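You operate a simulated robot arm through the tools that you are given. There is no shell and no other tool. Be economical: measure what you need, move in short steps, check, and stop when the job is done.

Carry out the task below with a simulated robot arm. There is one attempt and no reset: what you move stays moved.

Task
Tape the cradled tube yellow at marks 2 and 5, green at 3.
Fine: three bands, no more; each roll back in its well; the tube stays in the cradle; leave the other tubes.

It is judged by the outcome, as a careful person would: the job done as asked, and still so three seconds after it is handed in. It fails if anything else is knocked over, pushed out of place, dropped, spilled or broken.

Robot
A 6-joint arm with a two-finger parallel gripper, fixed in place. Base frame: the origin is at the foot of the arm, x ahead of it, y to its left, z up; the work surface is at about z = 806. Readings come in mm, rad, newtons and seconds.
With the tool pointing down near the work surface it reaches from about 240 to 640 mm from the base axis. Its first joint turns from -1.152 to 1.152 rad. Payload 2.7 kg.
The TCP is the grasp point between the finger pads, 23 mm short of the fingertips. In the tool frame z runs along the fingers and y along their closing line. Largest opening 94 mm; finger width 38, thickness 10; the body of the gripper, 54 by 96 mm, starts 39 mm behind the TCP.
Orientation is told as [roll, pitch, yaw] about the base's x, y, z axes, in that order, counted from this pose: with the fingers straight down and closing along the base's y, the tool's x points along the base's -x, its y along +y and its z along -z.

Tools
- The arm moves only by the tool jog_arm. Its argument "deltas" is a list of rows, each an object of numbers (a shift or turn left out is 0, a gripper value left out holds the last): "tx", "ty", "tz": the shift along the base's x, y, z in units of 500 mm (1.0 is 500 mm); "wx", "wy", "wz": the turn, a rotation vector about the base's x, y, z in units of 45 degrees (1.0 is 45 degrees); "fingers": the gripper command, from -1 (shut) to 1 (fully open), values between in proportion. In form: [{"tx": .., "ty": .., "tz": .., "wx": .., "wy": .., "wz": .., "fingers": ..}, ...]. A call has 1 to 10 rows; each row is the pose to reach, as a shift and turn from the pose commanded when the call began. A call with a number of a shift or a turn outside -1 to 1 is refused whole. A row lasts 0.2 s, in which the tool goes at most 50 mm and 0.15 rad; a call with a longer step from one row to the next is refused whole, and so is a gripper value outside its range. Where a pose cannot be reached the arm comes as near as it can. A force on the tool above 40 N (or 10 N above the force at the start of the call, whichever is more), or a blocked arm, ends the call early, and 0.2 s more pass. The fingers move at their own pace (about 45 mm/s each) and stop on an object; they squeeze with about 30 N. The grip force told is the motor's: it shows also when the fingers shut on nothing. Time passes only in rows, and 0.2 s behind the last, so rows that repeat a pose let the fingers close. The reply holds the time, the measured pose of the TCP, the force on the tool along the base axes, the opening and the grip force, in the units named above and with some noise.
- Cameras (640 x 400 px; columns grow to the right, rows downward): "scene" is fixed at [86.3, -463.1, 1385.6]; the picture's right is [0.52, -0.85, 0.00], its down [-0.70, -0.43, -0.57] and it looks along [0.49, 0.30, -0.82] (base axes); focal length 243 px, centre (320, 200). "wrist" rides on the gripper at [86, 16, -74] in the tool frame; the picture's right is [-0.18, 0.98, 0.00], its down [-0.58, -0.11, -0.81] and it looks along [-0.79, -0.15, 0.59] (tool axes); focal length 243 px, centre (320, 200). There is no depth. A picture from a camera that has moved, and an enlarged one, comes with that camera's place and axes in the base frame and with its lens. The place of the scene camera against the robot may be out by one fixed shift of up to 18 mm in any direction.
- grab_frame(camera): a new picture of that camera. It takes no simulated time.
- zoom(camera, box): a new picture of the part [left, top, right, bottom] of that camera's present view, enlarged. It takes no simulated time.
- finish_job(): hands the job in; it is judged then, once.

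Go step by step. Nothing tells you positions but the pictures and the camera data: compare them with the known pose of the tool, close in by small moves and look again before you grip or let go. The budget is 120 turns and 68 pictures, counting those below and the enlarged ones. Unless the task says otherwise, let go and move clear before handing in, and close with one line.

The tools are called after "Emit:" by a JSON object that holds its "name" and its "arguments". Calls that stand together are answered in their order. jog_arm: Moves the arm, as the interface text tells. Its arguments: {"type":"object","properties":{"deltas":{"type":"array"}},"required":["deltas"]} The other tools are called the same way: grab_frame (camera) takes a picture; zoom (camera, box) takes an enlarged picture of a part of a camera's view; finish_job () hands the job in.

At the start:

```text
t: 0.0
position: [316.5, -107.6, 1114.0]
ee_rot: [-0.001, 0.001, 0.0]
contact_force: [0.5, -0.5, 0.0]
width: 94.0
grip_force: 0.1
```

scene: 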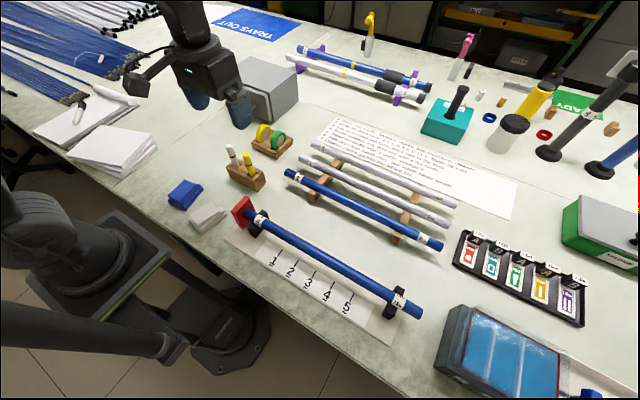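
wrist: 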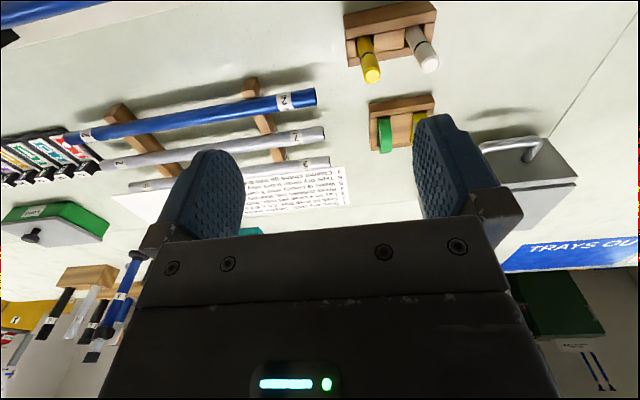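

I see the cradled blue tube with marks 1–5 on a card in front, a wooden block with yellow and green tape rolls, and a block with paint markers. I'll look closer first.

Emit:
{"name": "zoom", "arguments": {"camera": "scene", "box": [210, 110, 330, 200]}}

Emit:
{"name": "zoom", "arguments": {"camera": "scene", "box": [220, 180, 440, 350]}}

Emit:
{"name": "zoom", "arguments": {"camera": "scene", "box": [310, 110, 520, 220]}}

```text
4.44 times, centred on (270, 155) of scene
camera zoom: at [86.3, -463.1, 1385.6], right [0.52, -0.85, 0.0], down [-0.7, -0.43, -0.57], along [0.49, 0.3, -0.82], focal length 1081 px, centre (542, 400)
```

zoom: 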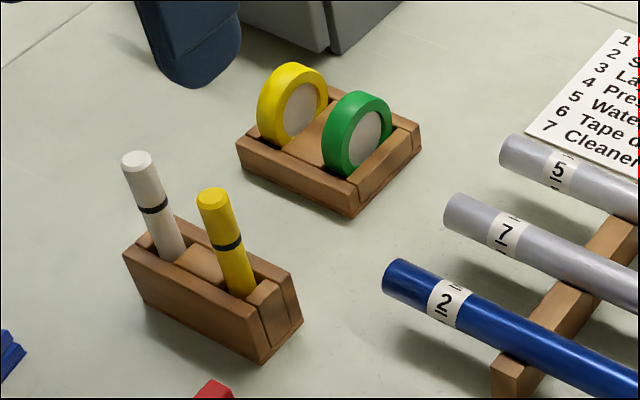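

```text
2.35 times, centred on (330, 265) of scene
camera zoom: at [86.3, -463.1, 1385.6], right [0.52, -0.85, 0.0], down [-0.7, -0.43, -0.57], along [0.49, 0.3, -0.82], focal length 572 px, centre (296, 47)
```

zoom: 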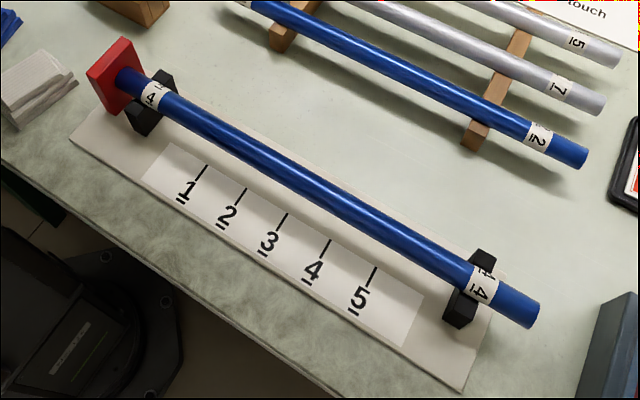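

```text
3.05 times, centred on (415, 165) of scene
camera zoom: at [86.3, -463.1, 1385.6], right [0.52, -0.85, 0.0], down [-0.7, -0.43, -0.57], along [0.49, 0.3, -0.82], focal length 741 px, centre (30, 307)
```

zoom: 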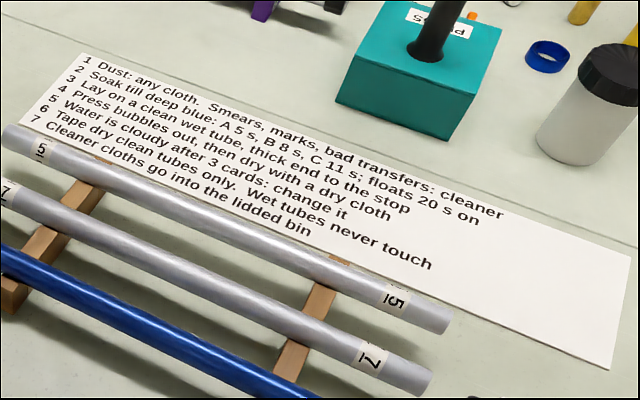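

The card says to tape only dry, clean tubes, so I check the tube surface for dust, smears or water.

Emit:
{"name": "zoom", "arguments": {"camera": "scene", "box": [225, 190, 325, 260]}}

Emit:
{"name": "zoom", "arguments": {"camera": "scene", "box": [320, 240, 440, 325]}}

```text
5.71 times, centred on (275, 225) of scene
camera zoom: at [86.3, -463.1, 1385.6], right [0.52, -0.85, 0.0], down [-0.7, -0.43, -0.57], along [0.49, 0.3, -0.82], focal length 1390 px, centre (577, 57)
```

zoom: 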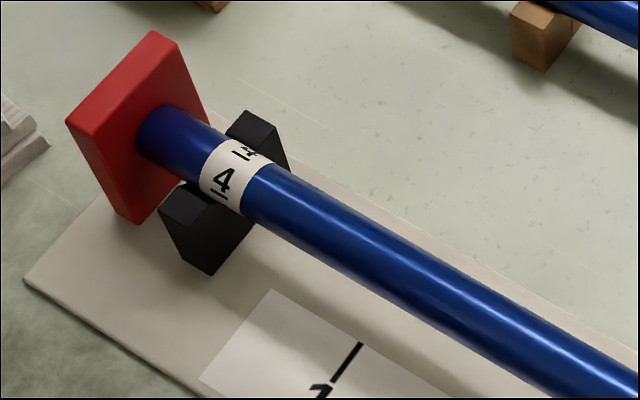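

```text
4.71 times, centred on (380, 282) of scene
camera zoom: at [86.3, -463.1, 1385.6], right [0.52, -0.85, 0.0], down [-0.7, -0.43, -0.57], along [0.49, 0.3, -0.82], focal length 1145 px, centre (38, -188)
```

zoom: 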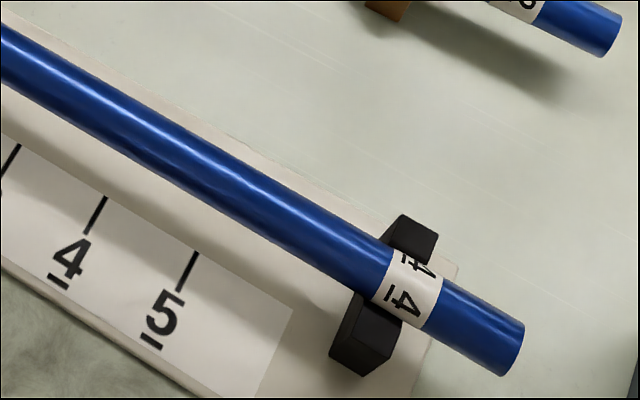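

The tube looks clean and dry (blue, no smears). I estimate the marks at x≈249, y≈-252…-454 in 50 mm steps and the rolls near (545, ±30); I'll go closer to the rolls with the wrist camera.

Emit:
{"name": "jog_arm", "arguments": {"deltas": [{"tx": 0.051, "ty": 0.036, "tz": -0.051}, {"tx": 0.102, "ty": 0.072, "tz": -0.102}, {"tx": 0.153, "ty": 0.108, "tz": -0.153}, {"tx": 0.204, "ty": 0.144, "tz": -0.204}, {"tx": 0.255, "ty": 0.18, "tz": -0.255}, {"tx": 0.307, "ty": 0.215, "tz": -0.308}]}}

Emit:
{"name": "grab_frame", "arguments": {"camera": "wrist"}}

```text
t: 1.4
position: [469.7, 0.3, 959.1]
ee_rot: [-0.001, 0.0, 0.001]
contact_force: [1.1, -0.1, -0.1]
width: 94.0
grip_force: 0.2
```

```text
60 pictures are left
camera wrist: at [382.2, 16.6, 1033.0], right [0.18, 0.98, 0.0], down [0.58, -0.11, 0.81], along [0.79, -0.15, -0.59], focal length 243 px, centre (320, 200)
```

wrist: 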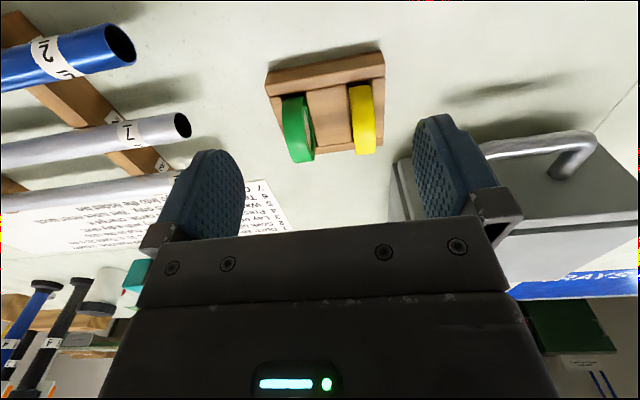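

Emit:
{"name": "zoom", "arguments": {"camera": "wrist", "box": [240, 40, 420, 180]}}

```text
2.86 times, centred on (330, 110) of wrist
camera zoom: at [382.2, 16.6, 1033.0], right [0.18, 0.98, 0.0], down [0.58, -0.11, 0.81], along [0.79, -0.15, -0.59], focal length 693 px, centre (291, 457)
```

zoom: 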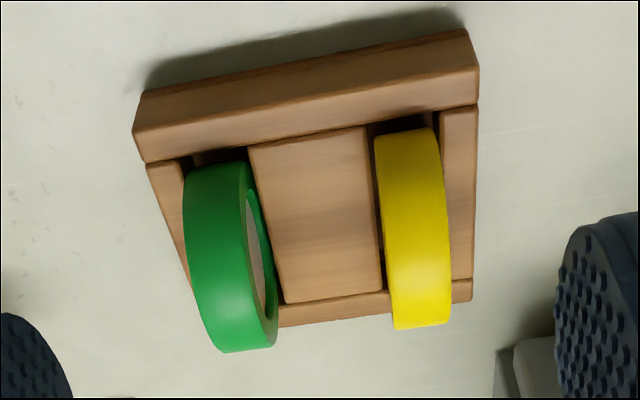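

The roll block is square to the base: yellow at about (517, 29), green at (517, -30), radius about 32 mm, with the block top near z 848. Next I measure the cradle and marks with the wrist camera before picking anything up.

Emit:
{"name": "jog_arm", "arguments": {"deltas": [{"tx": -0.062, "ty": -0.068, "tz": 0.004}, {"tx": -0.124, "ty": -0.136, "tz": 0.008}, {"tx": -0.186, "ty": -0.204, "tz": 0.012}, {"tx": -0.248, "ty": -0.272, "tz": 0.016}, {"tx": -0.31, "ty": -0.34, "tz": 0.02}, {"tx": -0.372, "ty": -0.408, "tz": 0.024}, {"tx": -0.434, "ty": -0.476, "tz": 0.028}, {"tx": -0.496, "ty": -0.544, "tz": 0.032}, {"tx": -0.558, "ty": -0.612, "tz": 0.036}, {"tx": -0.62, "ty": -0.68, "tz": 0.04}]}}

Emit:
{"name": "grab_frame", "arguments": {"camera": "wrist"}}

```text
t: 3.6
position: [160.7, -338.1, 978.6]
ee_rot: [-0.001, 0.001, -0.001]
contact_force: [0.1, 0.0, 0.4]
width: 93.7
grip_force: 0.0
```

```text
58 pictures are left
camera wrist: at [72.7, -322.6, 1052.5], right [0.18, 0.98, 0.0], down [0.58, -0.11, 0.81], along [0.79, -0.15, -0.59], focal length 243 px, centre (320, 200)
```

wrist: 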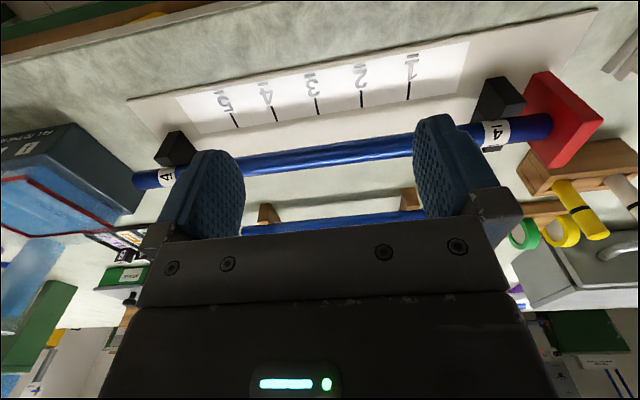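

Emit:
{"name": "zoom", "arguments": {"camera": "wrist", "box": [190, 30, 440, 190]}}

Emit:
{"name": "zoom", "arguments": {"camera": "wrist", "box": [120, 110, 280, 210]}}

```text
2.50 times, centred on (315, 110) of wrist
camera zoom: at [72.7, -322.6, 1052.5], right [0.18, 0.98, 0.0], down [0.58, -0.11, 0.81], along [0.79, -0.15, -0.59], focal length 606 px, centre (332, 425)
```

zoom: 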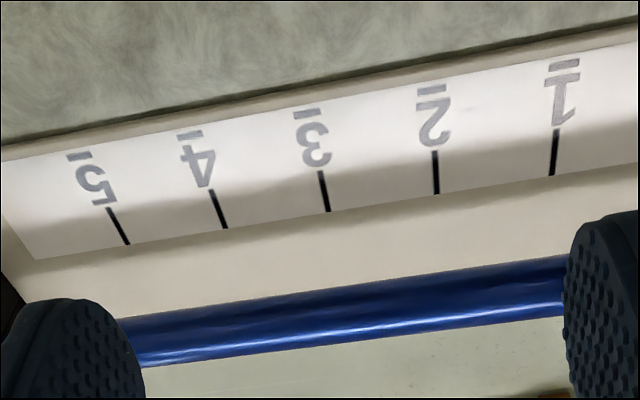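

```text
4.00 times, centred on (200, 160) of wrist
camera zoom: at [72.7, -322.6, 1052.5], right [0.18, 0.98, 0.0], down [0.58, -0.11, 0.81], along [0.79, -0.15, -0.59], focal length 970 px, centre (800, 360)
```

zoom: 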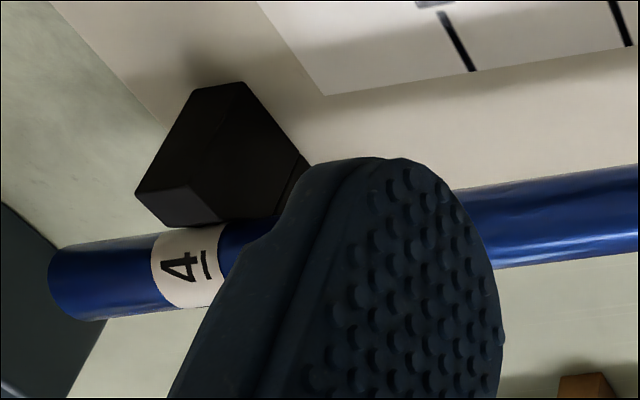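

Marks measure at y ≈ -255, -305, -355, -405 and -455, with the tube axis about x 250, z 865. A second wrist view from another x will refine the tube axis and mark 5.

Emit:
{"name": "jog_arm", "arguments": {"deltas": [{"tx": 0.04, "ty": -0.04}, {"tx": 0.08, "ty": -0.08}, {"tx": 0.12, "ty": -0.12}, {"tx": 0.16, "ty": -0.18}]}}

Emit:
{"name": "grab_frame", "arguments": {"camera": "wrist"}}

```text
t: 4.6
position: [239.1, -430.1, 977.9]
ee_rot: [0.0, -0.001, 0.002]
contact_force: [0.8, -0.4, -0.8]
width: 93.9
grip_force: 0.0
```

```text
55 pictures are left
camera wrist: at [150.9, -414.0, 1053.4], right [0.18, 0.98, 0.0], down [0.58, -0.11, 0.81], along [0.79, -0.15, -0.59], focal length 243 px, centre (320, 200)
```

wrist: 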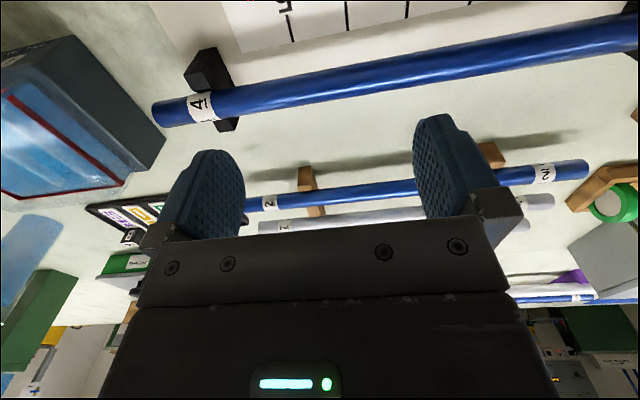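

Emit:
{"name": "zoom", "arguments": {"camera": "wrist", "box": [220, 0, 420, 120]}}

```text
3.20 times, centred on (320, 60) of wrist
camera zoom: at [150.9, -414.0, 1053.4], right [0.18, 0.98, 0.0], down [0.58, -0.11, 0.81], along [0.79, -0.15, -0.59], focal length 776 px, centre (320, 648)
```

zoom: 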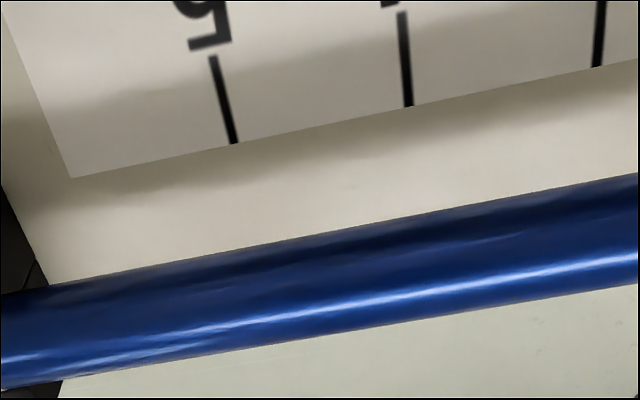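

Marks settle at 2: y -305.7, 3: -355.7, 5: -455.5; tube axis about (252, 863), radius 11. Now I go back to the yellow roll.

Emit:
{"name": "jog_arm", "arguments": {"deltas": [{"tx": 0.05, "ty": 0.083}, {"tx": 0.1, "ty": 0.166}, {"tx": 0.15, "ty": 0.249}, {"tx": 0.2, "ty": 0.332}, {"tx": 0.25, "ty": 0.415}, {"tx": 0.3, "ty": 0.498}, {"tx": 0.35, "ty": 0.581}, {"tx": 0.4, "ty": 0.664}, {"tx": 0.45, "ty": 0.747}, {"tx": 0.5, "ty": 0.83}]}}

Emit:
{"name": "jog_arm", "arguments": {"deltas": [{"tx": 0.028, "ty": 0.044, "tz": -0.05, "fingers": 0.1}, {"tx": 0.056, "ty": 0.088, "tz": -0.1, "fingers": 0.1}]}}

Emit:
{"name": "grab_frame", "arguments": {"camera": "wrist"}}

```text
t: 6.8
position: [491.7, -16.4, 978.5]
ee_rot: [-0.001, 0.0, -0.001]
contact_force: [0.1, 0.2, 0.1]
width: 94.0
grip_force: 0.1
```

```text
t: 7.4
position: [517.9, 27.5, 929.0]
ee_rot: [0.0, 0.002, 0.0]
contact_force: [-1.1, -0.3, -0.8]
width: 52.1
grip_force: 0.1
```

```text
53 pictures are left
camera wrist: at [430.2, 43.3, 1004.4], right [0.18, 0.98, 0.0], down [0.58, -0.11, 0.81], along [0.79, -0.15, -0.59], focal length 243 px, centre (320, 200)
```

wrist: 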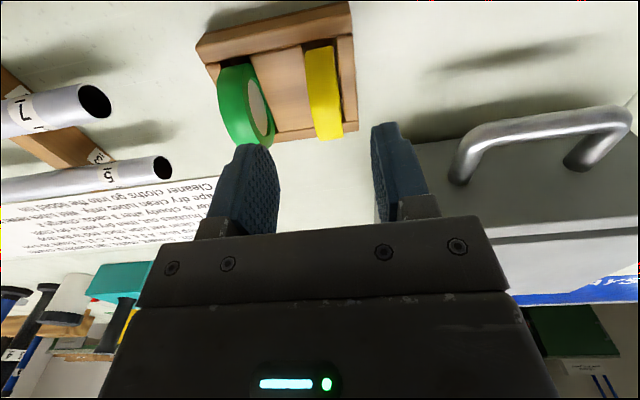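

Emit:
{"name": "zoom", "arguments": {"camera": "wrist", "box": [190, 0, 390, 150]}}

Emit:
{"name": "zoom", "arguments": {"camera": "scene", "box": [220, 90, 330, 170]}}

```text
2.67 times, centred on (290, 75) of wrist
camera zoom: at [430.2, 43.3, 1004.4], right [0.18, 0.98, 0.0], down [0.58, -0.11, 0.81], along [0.79, -0.15, -0.59], focal length 647 px, centre (400, 533)
```

zoom: 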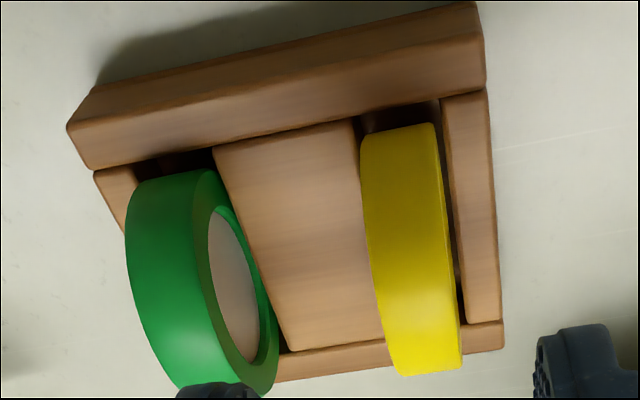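

```text
5.00 times, centred on (275, 130) of scene
camera zoom: at [86.3, -463.1, 1385.6], right [0.52, -0.85, 0.0], down [-0.7, -0.43, -0.57], along [0.49, 0.3, -0.82], focal length 1216 px, centre (545, 550)
```

zoom: 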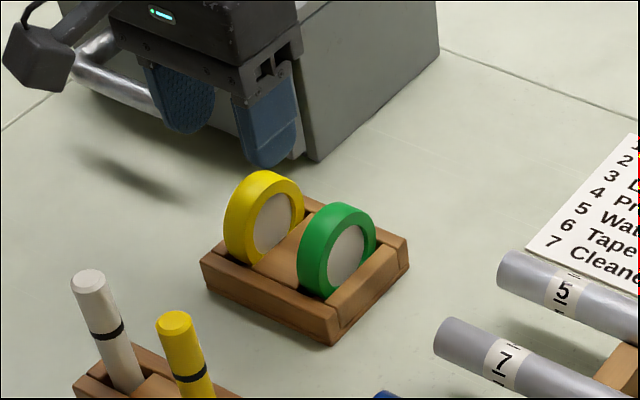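

Block refined: top at z≈830, rolls centred at x≈526, z≈841, yellow y≈31. I descend to just around the roll top and check.

Emit:
{"name": "jog_arm", "arguments": {"deltas": [{"tx": 0.016, "ty": 0.008}, {"tx": 0.016, "ty": 0.008, "tz": -0.04}, {"tx": 0.016, "ty": 0.008, "tz": -0.08}]}}

Emit:
{"name": "grab_frame", "arguments": {"camera": "wrist"}}

Emit:
{"name": "zoom", "arguments": {"camera": "scene", "box": [220, 90, 330, 170]}}

```text
t: 8.2
position: [526.9, 32.0, 888.0]
ee_rot: [-0.001, 0.0, 0.0]
contact_force: [-0.1, -0.2, -0.5]
width: 51.5
grip_force: 0.1
```

```text
50 pictures are left
camera wrist: at [438.3, 47.5, 963.1], right [0.18, 0.98, 0.0], down [0.58, -0.11, 0.81], along [0.79, -0.15, -0.59], focal length 243 px, centre (320, 200)
```

wrist: 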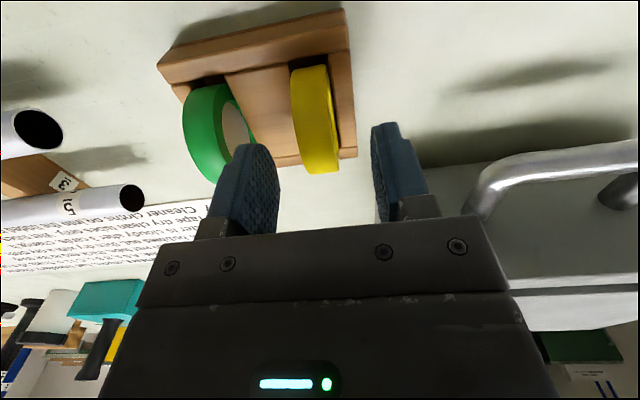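

```text
5.00 times, centred on (275, 130) of scene
camera zoom: at [86.3, -463.1, 1385.6], right [0.52, -0.85, 0.0], down [-0.7, -0.43, -0.57], along [0.49, 0.3, -0.82], focal length 1216 px, centre (545, 550)
```

zoom: 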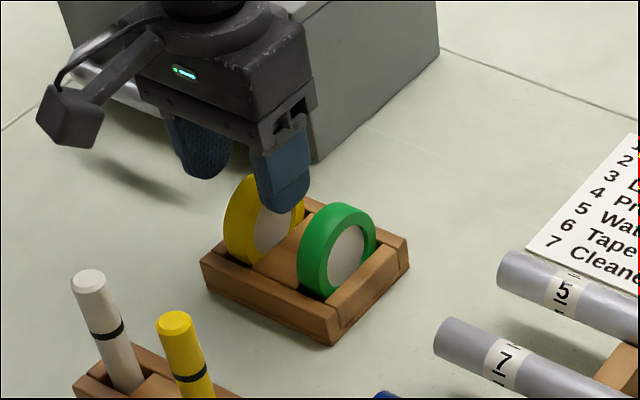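

Fingers straddle the yellow roll evenly. Lowering 24 mm and closing.

Emit:
{"name": "jog_arm", "arguments": {"deltas": [{"ty": -0.001, "tz": -0.024}, {"ty": -0.001, "tz": -0.048}, {"ty": -0.001, "tz": -0.048, "fingers": -0.4}, {"ty": -0.001, "tz": -0.048, "fingers": -1}, {"ty": -0.001, "tz": -0.048, "fingers": -1}, {"ty": -0.001, "tz": -0.048, "fingers": -1}, {"ty": -0.001, "tz": -0.048, "fingers": -1}]}}

```text
t: 9.8
position: [525.6, 32.2, 866.0]
ee_rot: [0.0, -0.002, -0.001]
contact_force: [0.9, -0.5, -0.1]
width: 17.2
grip_force: 29.5
```

Gripped at 17 mm width. Lifting straight up and checking.

Emit:
{"name": "jog_arm", "arguments": {"deltas": [{"tz": 0.03, "fingers": -1}, {"tz": 0.08, "fingers": -1}, {"tz": 0.14, "fingers": -1}, {"tz": 0.22, "fingers": -1}]}}

Emit:
{"name": "grab_frame", "arguments": {"camera": "wrist"}}

Emit:
{"name": "zoom", "arguments": {"camera": "scene", "box": [200, 50, 340, 150]}}

```text
t: 10.8
position: [528.8, 35.3, 973.8]
ee_rot: [-0.001, 0.001, 0.0]
contact_force: [0.7, -0.1, -1.1]
width: 17.4
grip_force: 29.7
```

```text
48 pictures are left
camera wrist: at [441.0, 50.8, 1048.6], right [0.18, 0.98, 0.0], down [0.58, -0.11, 0.81], along [0.79, -0.15, -0.59], focal length 243 px, centre (320, 200)
```

wrist: 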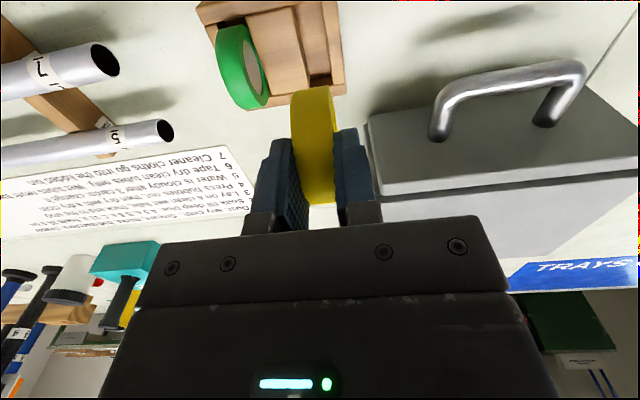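

```text
4.00 times, centred on (270, 100) of scene
camera zoom: at [86.3, -463.1, 1385.6], right [0.52, -0.85, 0.0], down [-0.7, -0.43, -0.57], along [0.49, 0.3, -0.82], focal length 973 px, centre (520, 600)
```

zoom: 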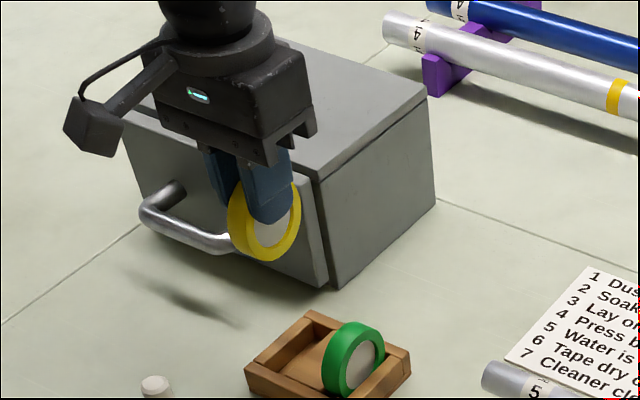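

Roll is held upright, axis along y. Moving over the tube at mark 5.

Emit:
{"name": "jog_arm", "arguments": {"deltas": [{"tx": -0.0474, "ty": -0.0845, "tz": 0.004}, {"tx": -0.0948, "ty": -0.169, "tz": 0.008}, {"tx": -0.1422, "ty": -0.2535, "tz": 0.012}, {"tx": -0.1896, "ty": -0.338, "tz": 0.016}, {"tx": -0.237, "ty": -0.4225, "tz": 0.02}, {"tx": -0.2844, "ty": -0.507, "tz": 0.024}, {"tx": -0.3318, "ty": -0.5915, "tz": 0.028}, {"tx": -0.3792, "ty": -0.676, "tz": 0.032}, {"tx": -0.4266, "ty": -0.7605, "tz": 0.036}, {"tx": -0.474, "ty": -0.845, "tz": 0.04}]}}

Emit:
{"name": "jog_arm", "arguments": {"deltas": [{"tx": -0.037, "ty": -0.0656, "tz": -0.02}, {"tx": -0.074, "ty": -0.1314, "tz": -0.04}, {"tx": -0.074, "ty": -0.1314, "tz": -0.07}]}}

Emit:
{"name": "grab_frame", "arguments": {"camera": "wrist"}}

Emit:
{"name": "zoom", "arguments": {"camera": "scene", "box": [300, 220, 440, 330]}}

```text
t: 13.0
position: [287.9, -389.1, 995.3]
ee_rot: [0.0, 0.001, 0.001]
contact_force: [-0.9, 0.7, -0.3]
width: 17.0
grip_force: 30.1
```

```text
t: 13.8
position: [251.2, -455.6, 959.9]
ee_rot: [0.0, -0.001, -0.001]
contact_force: [-0.1, 0.2, 0.0]
width: 16.9
grip_force: 29.9
```

```text
46 pictures are left
camera wrist: at [163.7, -439.9, 1034.5], right [0.18, 0.98, 0.0], down [0.58, -0.11, 0.81], along [0.79, -0.15, -0.59], focal length 243 px, centre (320, 200)
```

wrist: 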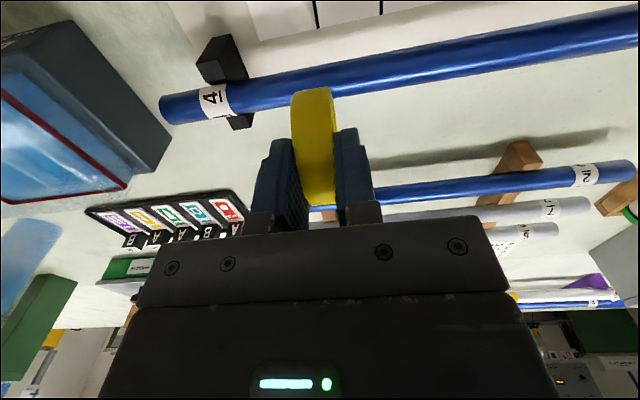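

```text
3.64 times, centred on (370, 275) of scene
camera zoom: at [86.3, -463.1, 1385.6], right [0.52, -0.85, 0.0], down [-0.7, -0.43, -0.57], along [0.49, 0.3, -0.82], focal length 885 px, centre (138, -73)
```

zoom: 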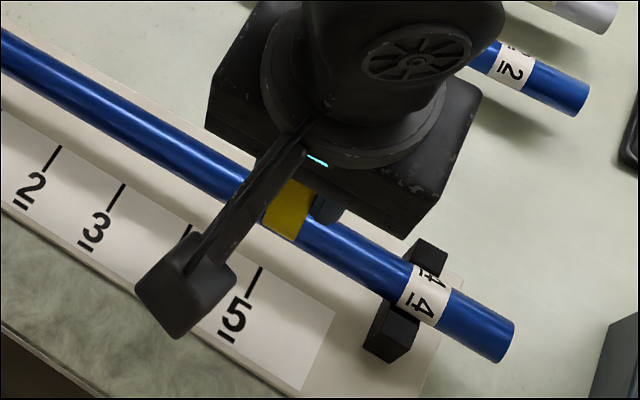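

Aligned with mark 5 (measured y ≈ -456). Descending in small steps and watching the force.

Emit:
{"name": "jog_arm", "arguments": {"deltas": [{"tz": -0.02}, {"tz": -0.036}, {"tz": -0.044}]}}

Emit:
{"name": "zoom", "arguments": {"camera": "wrist", "box": [240, 0, 420, 120]}}

```text
t: 14.6
position: [251.7, -455.6, 938.6]
ee_rot: [0.001, 0.0, 0.0]
contact_force: [0.0, 0.0, 0.0]
width: 17.0
grip_force: 30.3
```

```text
3.33 times, centred on (330, 60) of wrist
camera zoom: at [164.0, -439.8, 1012.7], right [0.18, 0.98, 0.0], down [0.58, -0.11, 0.81], along [0.79, -0.15, -0.59], focal length 809 px, centre (287, 667)
```

zoom: 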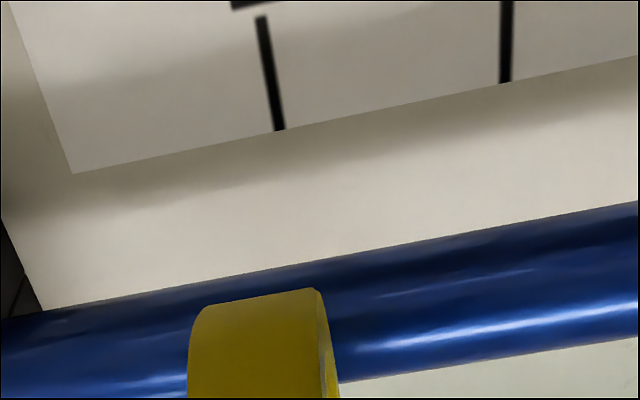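

Emit:
{"name": "jog_arm", "arguments": {"deltas": [{"tz": -0.004}, {"tz": -0.008}, {"tz": -0.012}]}}

```text
t: 15.4
position: [252.2, -455.0, 931.6]
ee_rot: [0.0, -0.001, -0.001]
contact_force: [0.9, -0.2, -0.6]
width: 17.1
grip_force: 29.9
```

Emit:
{"name": "jog_arm", "arguments": {"deltas": [{"tz": -0.004}, {"tz": -0.006}]}}

Emit:
{"name": "zoom", "arguments": {"camera": "wrist", "box": [240, 0, 420, 120]}}

```text
t: 16.0
position: [250.8, -455.4, 928.7]
ee_rot: [0.001, -0.001, 0.001]
contact_force: [-0.6, -0.9, -0.8]
width: 17.0
grip_force: 29.7
```

```text
3.33 times, centred on (330, 60) of wrist
camera zoom: at [163.8, -439.4, 1004.0], right [0.18, 0.98, 0.0], down [0.58, -0.11, 0.81], along [0.79, -0.15, -0.59], focal length 809 px, centre (287, 667)
```

zoom: 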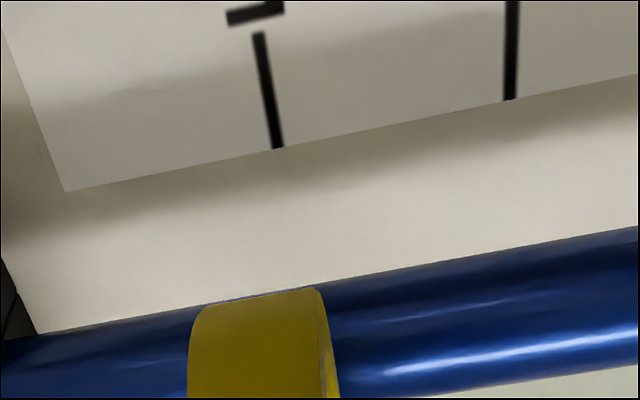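

Emit:
{"name": "jog_arm", "arguments": {"deltas": [{"tz": -0.003}, {"tz": -0.006}]}}

Emit:
{"name": "jog_arm", "arguments": {"deltas": [{"tz": -0.003}, {"tz": -0.005}]}}

```text
t: 16.6
position: [252.8, -456.0, 926.5]
ee_rot: [-0.002, 0.0, 0.001]
contact_force: [-0.2, -0.2, -1.2]
width: 17.2
grip_force: 29.6
```

```text
t: 17.2
position: [251.6, -455.8, 925.2]
ee_rot: [0.0, -0.003, -0.001]
contact_force: [-2.2, 0.0, 6.6]
width: 17.1
grip_force: 29.9
```

Contact at about 6.6 N. Checking whether tape was laid.

Emit:
{"name": "zoom", "arguments": {"camera": "wrist", "box": [240, 0, 420, 120]}}

Emit:
{"name": "zoom", "arguments": {"camera": "scene", "box": [320, 235, 440, 320]}}

```text
3.33 times, centred on (330, 60) of wrist
camera zoom: at [164.0, -439.4, 999.4], right [0.18, 0.98, 0.0], down [0.58, -0.11, 0.81], along [0.79, -0.15, -0.59], focal length 809 px, centre (287, 667)
```

zoom: 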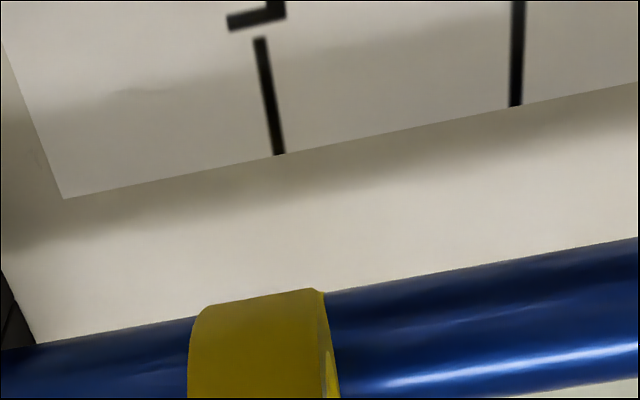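

```text
4.71 times, centred on (380, 278) of scene
camera zoom: at [86.2, -463.0, 1385.7], right [0.52, -0.85, 0.0], down [-0.7, -0.43, -0.57], along [0.49, 0.3, -0.82], focal length 1145 px, centre (38, -165)
```

zoom: 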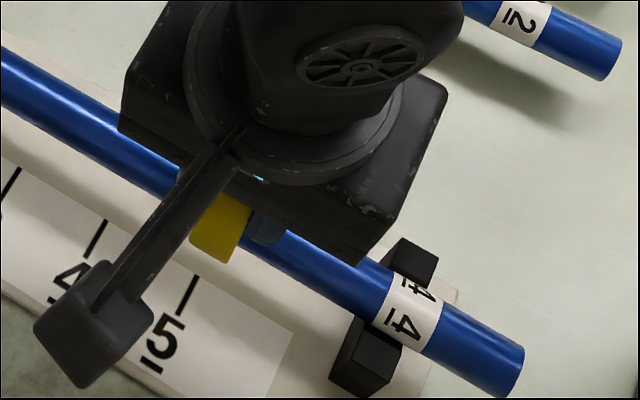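

Hold briefly, then lift to see whether a band appeared.

Emit:
{"name": "jog_arm", "arguments": {"deltas": [{"tz": 0}, {"tz": 0}, {"tz": 0}, {"tz": 0.02}, {"tz": 0.08}]}}

Emit:
{"name": "zoom", "arguments": {"camera": "wrist", "box": [220, 0, 420, 130]}}

```text
t: 18.4
position: [251.0, -456.5, 964.9]
ee_rot: [0.0, 0.001, -0.001]
contact_force: [-1.1, -0.3, -0.7]
width: 17.1
grip_force: 30.2
```

```text
3.08 times, centred on (320, 65) of wrist
camera zoom: at [163.6, -440.7, 1039.3], right [0.18, 0.98, 0.0], down [0.58, -0.11, 0.81], along [0.79, -0.15, -0.59], focal length 746 px, centre (320, 615)
```

zoom: 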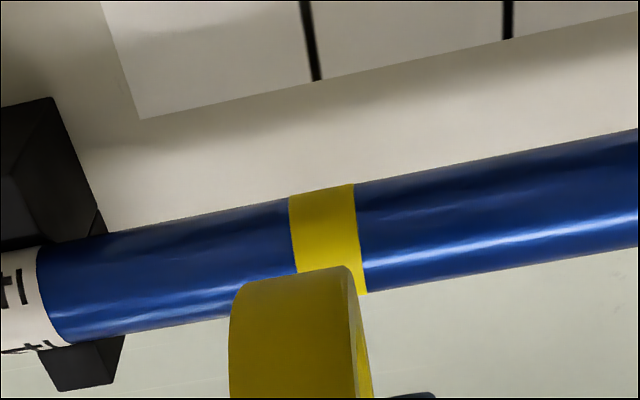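

A yellow band sits at mark 5. Moving to mark 2 (+150 mm in y).

Emit:
{"name": "jog_arm", "arguments": {"deltas": [{"ty": 0.08}, {"ty": 0.16}, {"ty": 0.24}, {"ty": 0.3}, {"ty": 0.3, "tz": -0.03}]}}

Emit:
{"name": "zoom", "arguments": {"camera": "wrist", "box": [220, 0, 420, 130]}}

```text
t: 19.6
position: [251.8, -305.5, 945.9]
ee_rot: [0.0, 0.0, 0.001]
contact_force: [0.1, 0.7, -0.3]
width: 17.1
grip_force: 30.2
```

```text
3.08 times, centred on (320, 65) of wrist
camera zoom: at [163.6, -289.6, 1022.3], right [0.18, 0.98, 0.0], down [0.58, -0.11, 0.81], along [0.79, -0.15, -0.59], focal length 746 px, centre (320, 615)
```

zoom: 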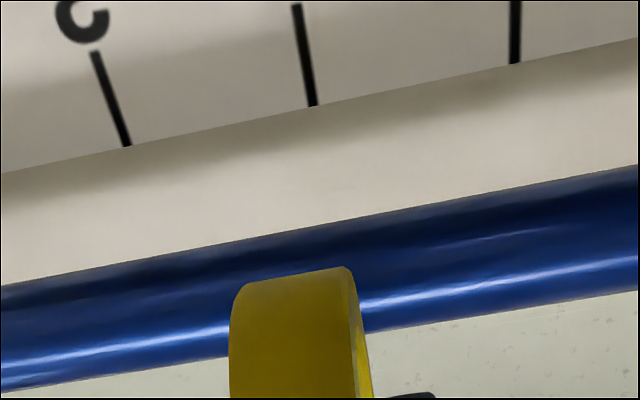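

Aligned with mark 2. Descending by the same 25 mm as the earlier contact height, holding and lifting.

Emit:
{"name": "jog_arm", "arguments": {"deltas": [{"tz": -0.025}, {"tz": -0.04}, {"tz": -0.045}, {"tz": -0.048}, {"tz": -0.05}, {"tz": -0.05}]}}

```text
t: 21.0
position: [252.8, -305.5, 924.1]
ee_rot: [-0.002, -0.003, 0.002]
contact_force: [-3.6, 2.0, 22.6]
width: 17.2
grip_force: 29.6
```

Emit:
{"name": "jog_arm", "arguments": {"deltas": [{"tz": 0.01}, {"tz": 0.06}, {"tz": 0.12}]}}

Emit:
{"name": "grab_frame", "arguments": {"camera": "wrist"}}

Emit:
{"name": "zoom", "arguments": {"camera": "scene", "box": [220, 180, 440, 350]}}

```text
t: 21.8
position: [250.6, -305.1, 981.5]
ee_rot: [0.001, -0.002, -0.001]
contact_force: [0.5, 0.2, 0.0]
width: 16.9
grip_force: 30.4
```

```text
38 pictures are left
camera wrist: at [163.3, -288.9, 1057.2], right [0.18, 0.98, 0.0], down [0.58, -0.11, 0.81], along [0.79, -0.15, -0.59], focal length 243 px, centre (320, 200)
```

wrist: 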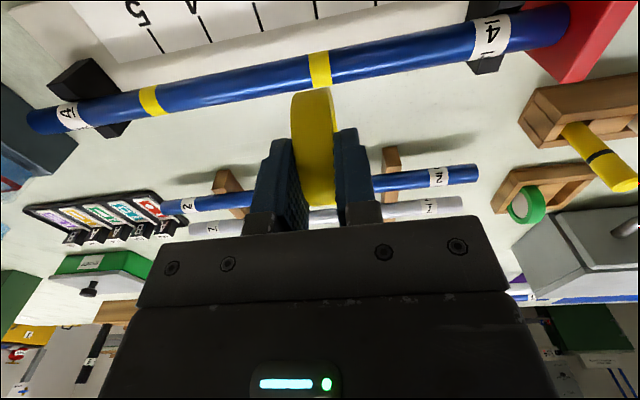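

```text
2.35 times, centred on (330, 265) of scene
camera zoom: at [86.3, -463.1, 1385.6], right [0.52, -0.85, 0.0], down [-0.7, -0.43, -0.57], along [0.49, 0.3, -0.82], focal length 572 px, centre (296, 47)
```

zoom: 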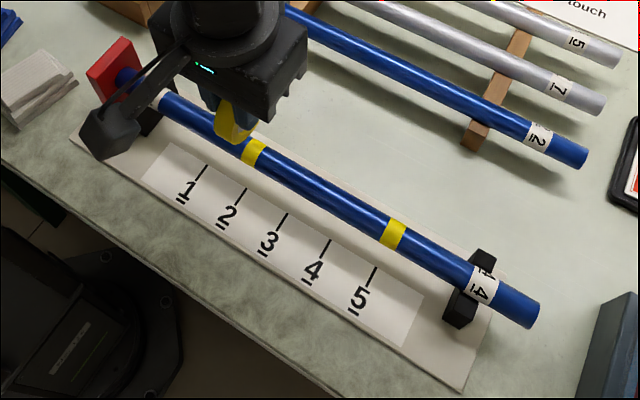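

Bands at 2 and 5 look right. Carrying the yellow roll back over its well along the same offsets.

Emit:
{"name": "jog_arm", "arguments": {"deltas": [{"tx": 0.0548, "ty": 0.06764}, {"tx": 0.1096, "ty": 0.13528}, {"tx": 0.1644, "ty": 0.20292}, {"tx": 0.2192, "ty": 0.27056}, {"tx": 0.274, "ty": 0.3382}, {"tx": 0.3288, "ty": 0.40584}, {"tx": 0.3836, "ty": 0.47348}, {"tx": 0.4384, "ty": 0.54112}, {"tx": 0.4932, "ty": 0.60876}, {"tx": 0.548, "ty": 0.6764}]}}

Emit:
{"name": "jog_arm", "arguments": {"deltas": [{"tz": -0.06}, {"tz": -0.1}]}}

Emit:
{"name": "grab_frame", "arguments": {"camera": "wrist"}}

```text
t: 24.0
position: [527.5, 32.1, 984.0]
ee_rot: [0.0, 0.0, 0.001]
contact_force: [-0.3, -0.7, -0.8]
width: 17.2
grip_force: 30.2
```

```text
t: 24.6
position: [526.1, 32.7, 932.9]
ee_rot: [-0.001, 0.0, -0.002]
contact_force: [-0.3, 0.6, 0.6]
width: 16.9
grip_force: 30.2
```

```text
36 pictures are left
camera wrist: at [438.3, 48.2, 1008.4], right [0.18, 0.98, 0.0], down [0.58, -0.11, 0.81], along [0.79, -0.15, -0.59], focal length 243 px, centre (320, 200)
```

wrist: 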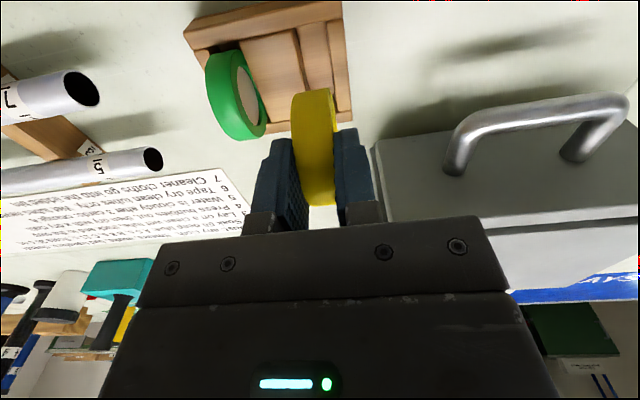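

Well lines up with the roll. Lowering to the original height.

Emit:
{"name": "jog_arm", "arguments": {"deltas": [{"tz": -0.04}, {"tz": -0.08}, {"tz": -0.1}, {"tz": -0.115}, {"tz": -0.125}, {"tz": -0.131}]}}

Emit:
{"name": "zoom", "arguments": {"camera": "wrist", "box": [150, 0, 390, 200]}}

```text
t: 26.0
position: [526.5, 33.6, 870.8]
ee_rot: [0.0, -0.007, 0.0]
contact_force: [3.5, 3.3, 23.3]
width: 17.4
grip_force: 30.3
```

```text
2.00 times, centred on (270, 100) of wrist
camera zoom: at [439.3, 48.5, 944.1], right [0.18, 0.98, 0.0], down [0.58, -0.11, 0.81], along [0.8, -0.15, -0.59], focal length 485 px, centre (420, 400)
```

zoom: 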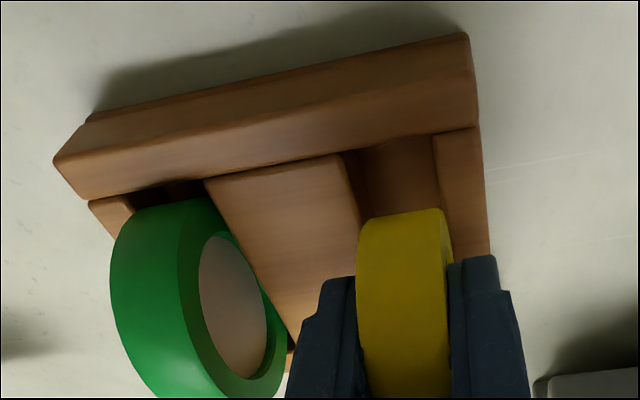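

The roll met resistance early, probably catching the right wall (well centre ≈ y 30 vs my 32.4). I back off slightly and look.

Emit:
{"name": "jog_arm", "arguments": {"deltas": [{"tz": 0.01}, {"tz": 0.03}, {"tz": 0.03, "ty": -0.004}]}}

Emit:
{"name": "zoom", "arguments": {"camera": "wrist", "box": [190, 0, 370, 140]}}

Emit:
{"name": "zoom", "arguments": {"camera": "scene", "box": [230, 100, 320, 165]}}

```text
t: 26.8
position: [526.0, 32.1, 881.6]
ee_rot: [0.001, 0.004, -0.001]
contact_force: [0.4, -0.1, 0.1]
width: 17.4
grip_force: 30.5
```

```text
2.86 times, centred on (280, 70) of wrist
camera zoom: at [437.4, 46.0, 957.4], right [0.18, 0.98, 0.0], down [0.58, -0.11, 0.81], along [0.79, -0.15, -0.59], focal length 693 px, centre (434, 571)
```

zoom: 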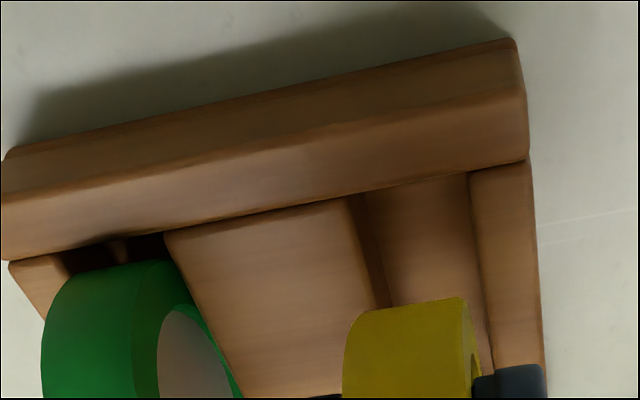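

```text
6.15 times, centred on (275, 132) of scene
camera zoom: at [86.3, -463.1, 1385.6], right [0.52, -0.85, 0.0], down [-0.7, -0.43, -0.57], along [0.49, 0.3, -0.82], focal length 1497 px, centre (597, 615)
```

zoom: 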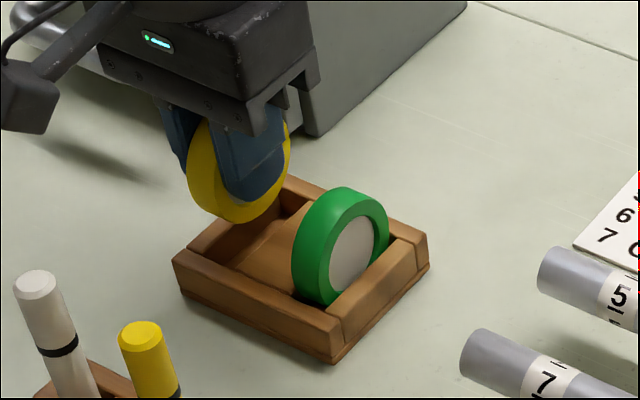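

Well spans y≈19.5–41.7, so y 30.4 is centred, but the roll seems to have slid in the grip. I raise it to the height of my earlier reference pictures to compare.

Emit:
{"name": "jog_arm", "arguments": {"deltas": [{"tz": 0.09}, {"tz": 0.18}]}}

Emit:
{"name": "grab_frame", "arguments": {"camera": "wrist"}}

Emit:
{"name": "zoom", "arguments": {"camera": "scene", "box": [230, 70, 320, 135]}}

```text
t: 27.4
position: [526.0, 30.4, 972.6]
ee_rot: [-0.003, -0.001, 0.0]
contact_force: [0.4, -0.9, -0.4]
width: 17.3
grip_force: 29.7
```

```text
32 pictures are left
camera wrist: at [438.6, 46.3, 1047.8], right [0.18, 0.98, 0.0], down [0.58, -0.11, 0.81], along [0.79, -0.15, -0.59], focal length 243 px, centre (320, 200)
```

wrist: 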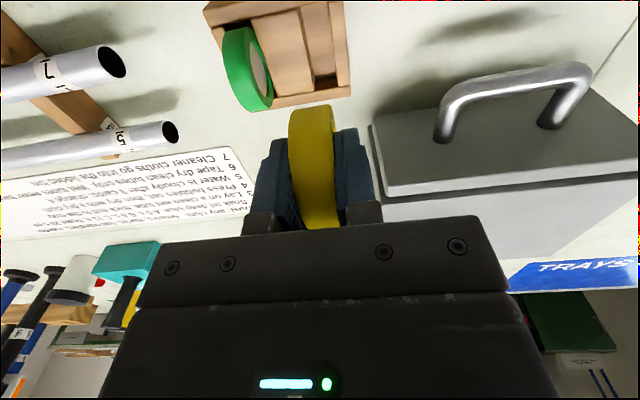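

```text
6.15 times, centred on (275, 102) of scene
camera zoom: at [86.3, -463.1, 1385.6], right [0.52, -0.85, 0.0], down [-0.7, -0.43, -0.57], along [0.49, 0.3, -0.82], focal length 1497 px, centre (597, 800)
```

zoom: 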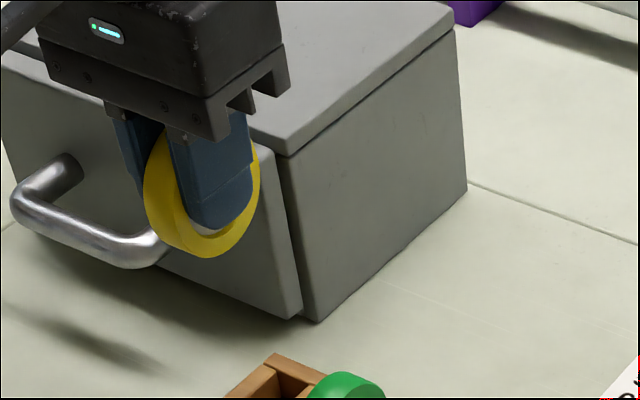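

Emit:
{"name": "zoom", "arguments": {"camera": "wrist", "box": [240, 80, 400, 240]}}

```text
2.50 times, centred on (320, 160) of wrist
camera zoom: at [438.6, 46.3, 1047.8], right [0.18, 0.98, 0.0], down [0.58, -0.11, 0.81], along [0.79, -0.15, -0.59], focal length 606 px, centre (320, 300)
```

zoom: 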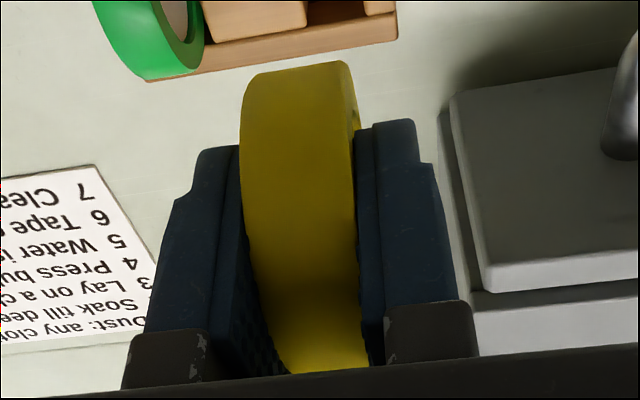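

The roll stayed parallel but slid up about 16 mm in the fingers after catching the right wall. Now at y≈30.4 (well centre), I'll descend to just above the well and verify.

Emit:
{"name": "jog_arm", "arguments": {"deltas": [{"tz": -0.08}, {"tz": -0.16}, {"tz": -0.19}]}}

Emit:
{"name": "zoom", "arguments": {"camera": "wrist", "box": [220, 20, 380, 160]}}

Emit:
{"name": "zoom", "arguments": {"camera": "scene", "box": [230, 100, 320, 165]}}

```text
t: 28.2
position: [526.5, 28.8, 878.5]
ee_rot: [0.0, 0.0, 0.001]
contact_force: [-0.4, -0.1, -1.0]
width: 17.4
grip_force: 30.3
```

```text
2.86 times, centred on (300, 90) of wrist
camera zoom: at [438.4, 46.5, 952.9], right [0.18, 0.98, 0.0], down [0.58, -0.11, 0.81], along [0.79, -0.15, -0.59], focal length 693 px, centre (377, 514)
```

zoom: 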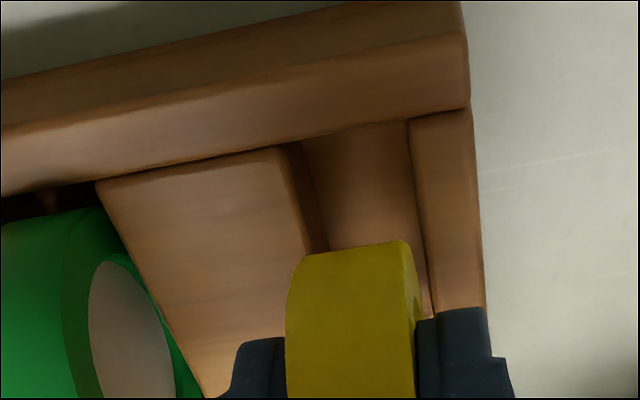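

```text
6.15 times, centred on (275, 132) of scene
camera zoom: at [86.3, -463.1, 1385.6], right [0.52, -0.85, 0.0], down [-0.7, -0.43, -0.57], along [0.49, 0.3, -0.82], focal length 1497 px, centre (597, 615)
```

zoom: 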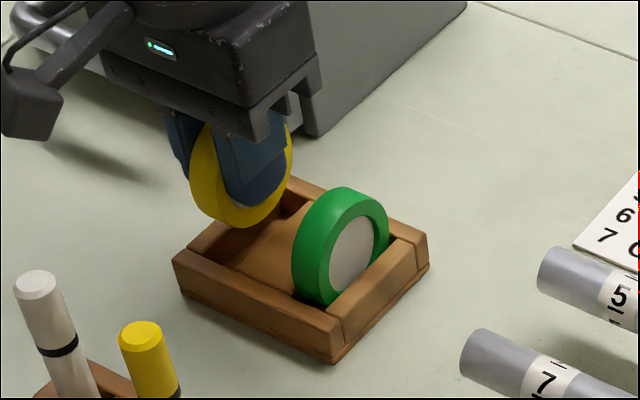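

Roll and well are centred on each other within about half a millimetre by picture. Creeping down and watching the force.

Emit:
{"name": "jog_arm", "arguments": {"deltas": [{"tz": -0.006}, {"tz": -0.012}]}}

Emit:
{"name": "jog_arm", "arguments": {"deltas": [{"tz": -0.004}, {"tz": -0.008}]}}

```text
t: 28.8
position: [526.2, 29.7, 870.7]
ee_rot: [0.0, 0.001, 0.001]
contact_force: [-0.2, -0.3, -0.6]
width: 17.1
grip_force: 30.2
```

```text
t: 29.4
position: [526.1, 31.0, 868.3]
ee_rot: [0.0, -0.001, 0.0]
contact_force: [-0.2, 0.2, -0.1]
width: 17.7
grip_force: 29.7
```

Emit:
{"name": "jog_arm", "arguments": {"deltas": [{"tz": -0.004}, {"tz": -0.008}]}}

Emit:
{"name": "jog_arm", "arguments": {"deltas": [{"tz": -0.003}, {"tz": -0.006}]}}

Emit:
{"name": "zoom", "arguments": {"camera": "wrist", "box": [220, 20, 380, 160]}}

```text
t: 30.0
position: [525.9, 29.8, 864.3]
ee_rot: [0.0, 0.0, 0.001]
contact_force: [-0.3, 0.0, -0.3]
width: 17.4
grip_force: 29.8
```

```text
t: 30.6
position: [526.4, 31.0, 862.0]
ee_rot: [0.002, 0.001, 0.0]
contact_force: [0.1, -0.9, -0.3]
width: 17.2
grip_force: 30.4
```

```text
2.86 times, centred on (300, 90) of wrist
camera zoom: at [438.3, 47.1, 936.3], right [0.18, 0.98, 0.0], down [0.58, -0.11, 0.81], along [0.79, -0.15, -0.59], focal length 693 px, centre (377, 514)
```

zoom: 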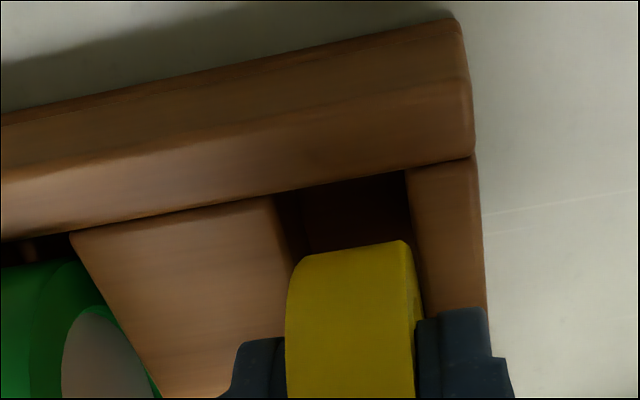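

The roll is entering the well freely. A little further down.

Emit:
{"name": "jog_arm", "arguments": {"deltas": [{"tz": -0.003}, {"tz": -0.006}]}}

Emit:
{"name": "jog_arm", "arguments": {"deltas": [{"tz": -0.002}, {"tz": -0.004}]}}

Emit:
{"name": "zoom", "arguments": {"camera": "wrist", "box": [200, 20, 400, 170]}}

```text
t: 31.2
position: [526.0, 30.7, 857.8]
ee_rot: [0.0, -0.001, 0.0]
contact_force: [0.4, -0.6, -0.7]
width: 17.3
grip_force: 29.3
```

```text
t: 31.8
position: [526.7, 31.5, 855.7]
ee_rot: [-0.002, 0.0, 0.001]
contact_force: [-0.3, 0.4, -1.3]
width: 17.3
grip_force: 29.7
```

```text
2.67 times, centred on (300, 95) of wrist
camera zoom: at [437.9, 46.6, 930.8], right [0.18, 0.98, 0.0], down [0.58, -0.11, 0.81], along [0.79, -0.15, -0.59], focal length 647 px, centre (373, 480)
```

zoom: 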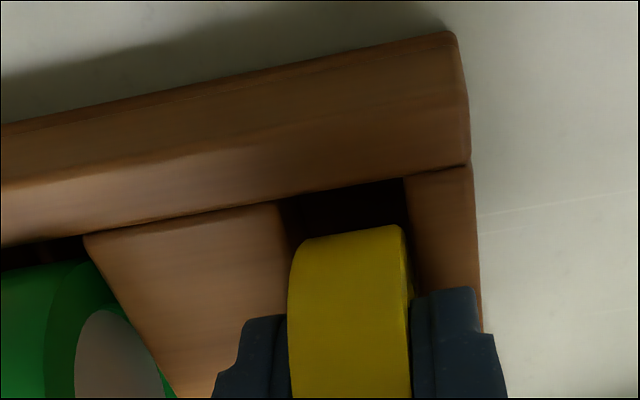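

Nearly seated and no contact force. One more small step, then open gently.

Emit:
{"name": "jog_arm", "arguments": {"deltas": [{"tz": -0.002}, {"tz": -0.003}]}}

Emit:
{"name": "jog_arm", "arguments": {"deltas": [{"fingers": -0.58}, {"fingers": -0.5}, {"fingers": -0.4}, {"fingers": -0.2}, {"fingers": 0.0}, {"fingers": 0.0}]}}

Emit:
{"name": "zoom", "arguments": {"camera": "wrist", "box": [160, 20, 420, 200]}}

```text
t: 32.4
position: [526.4, 30.1, 854.3]
ee_rot: [-0.001, -0.001, 0.0]
contact_force: [-0.4, 0.3, -0.5]
width: 17.3
grip_force: 30.1
```

```text
t: 33.8
position: [526.9, 31.1, 854.2]
ee_rot: [0.0, 0.0, 0.0]
contact_force: [-0.4, -0.5, 1.0]
width: 46.9
grip_force: 0.1
```

```text
2.22 times, centred on (290, 110) of wrist
camera zoom: at [438.3, 45.8, 929.4], right [0.18, 0.98, 0.0], down [0.58, -0.11, 0.81], along [0.79, -0.15, -0.59], focal length 539 px, centre (387, 400)
```

zoom: 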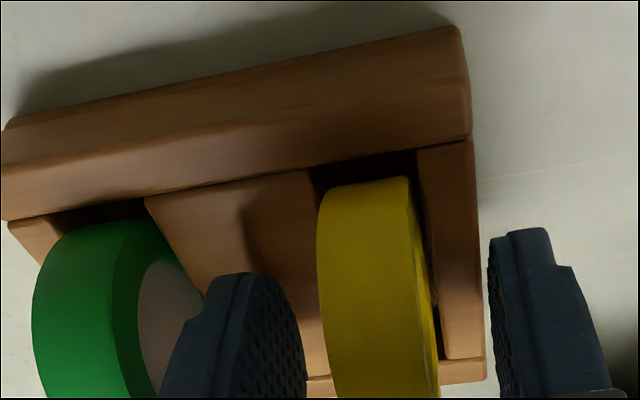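

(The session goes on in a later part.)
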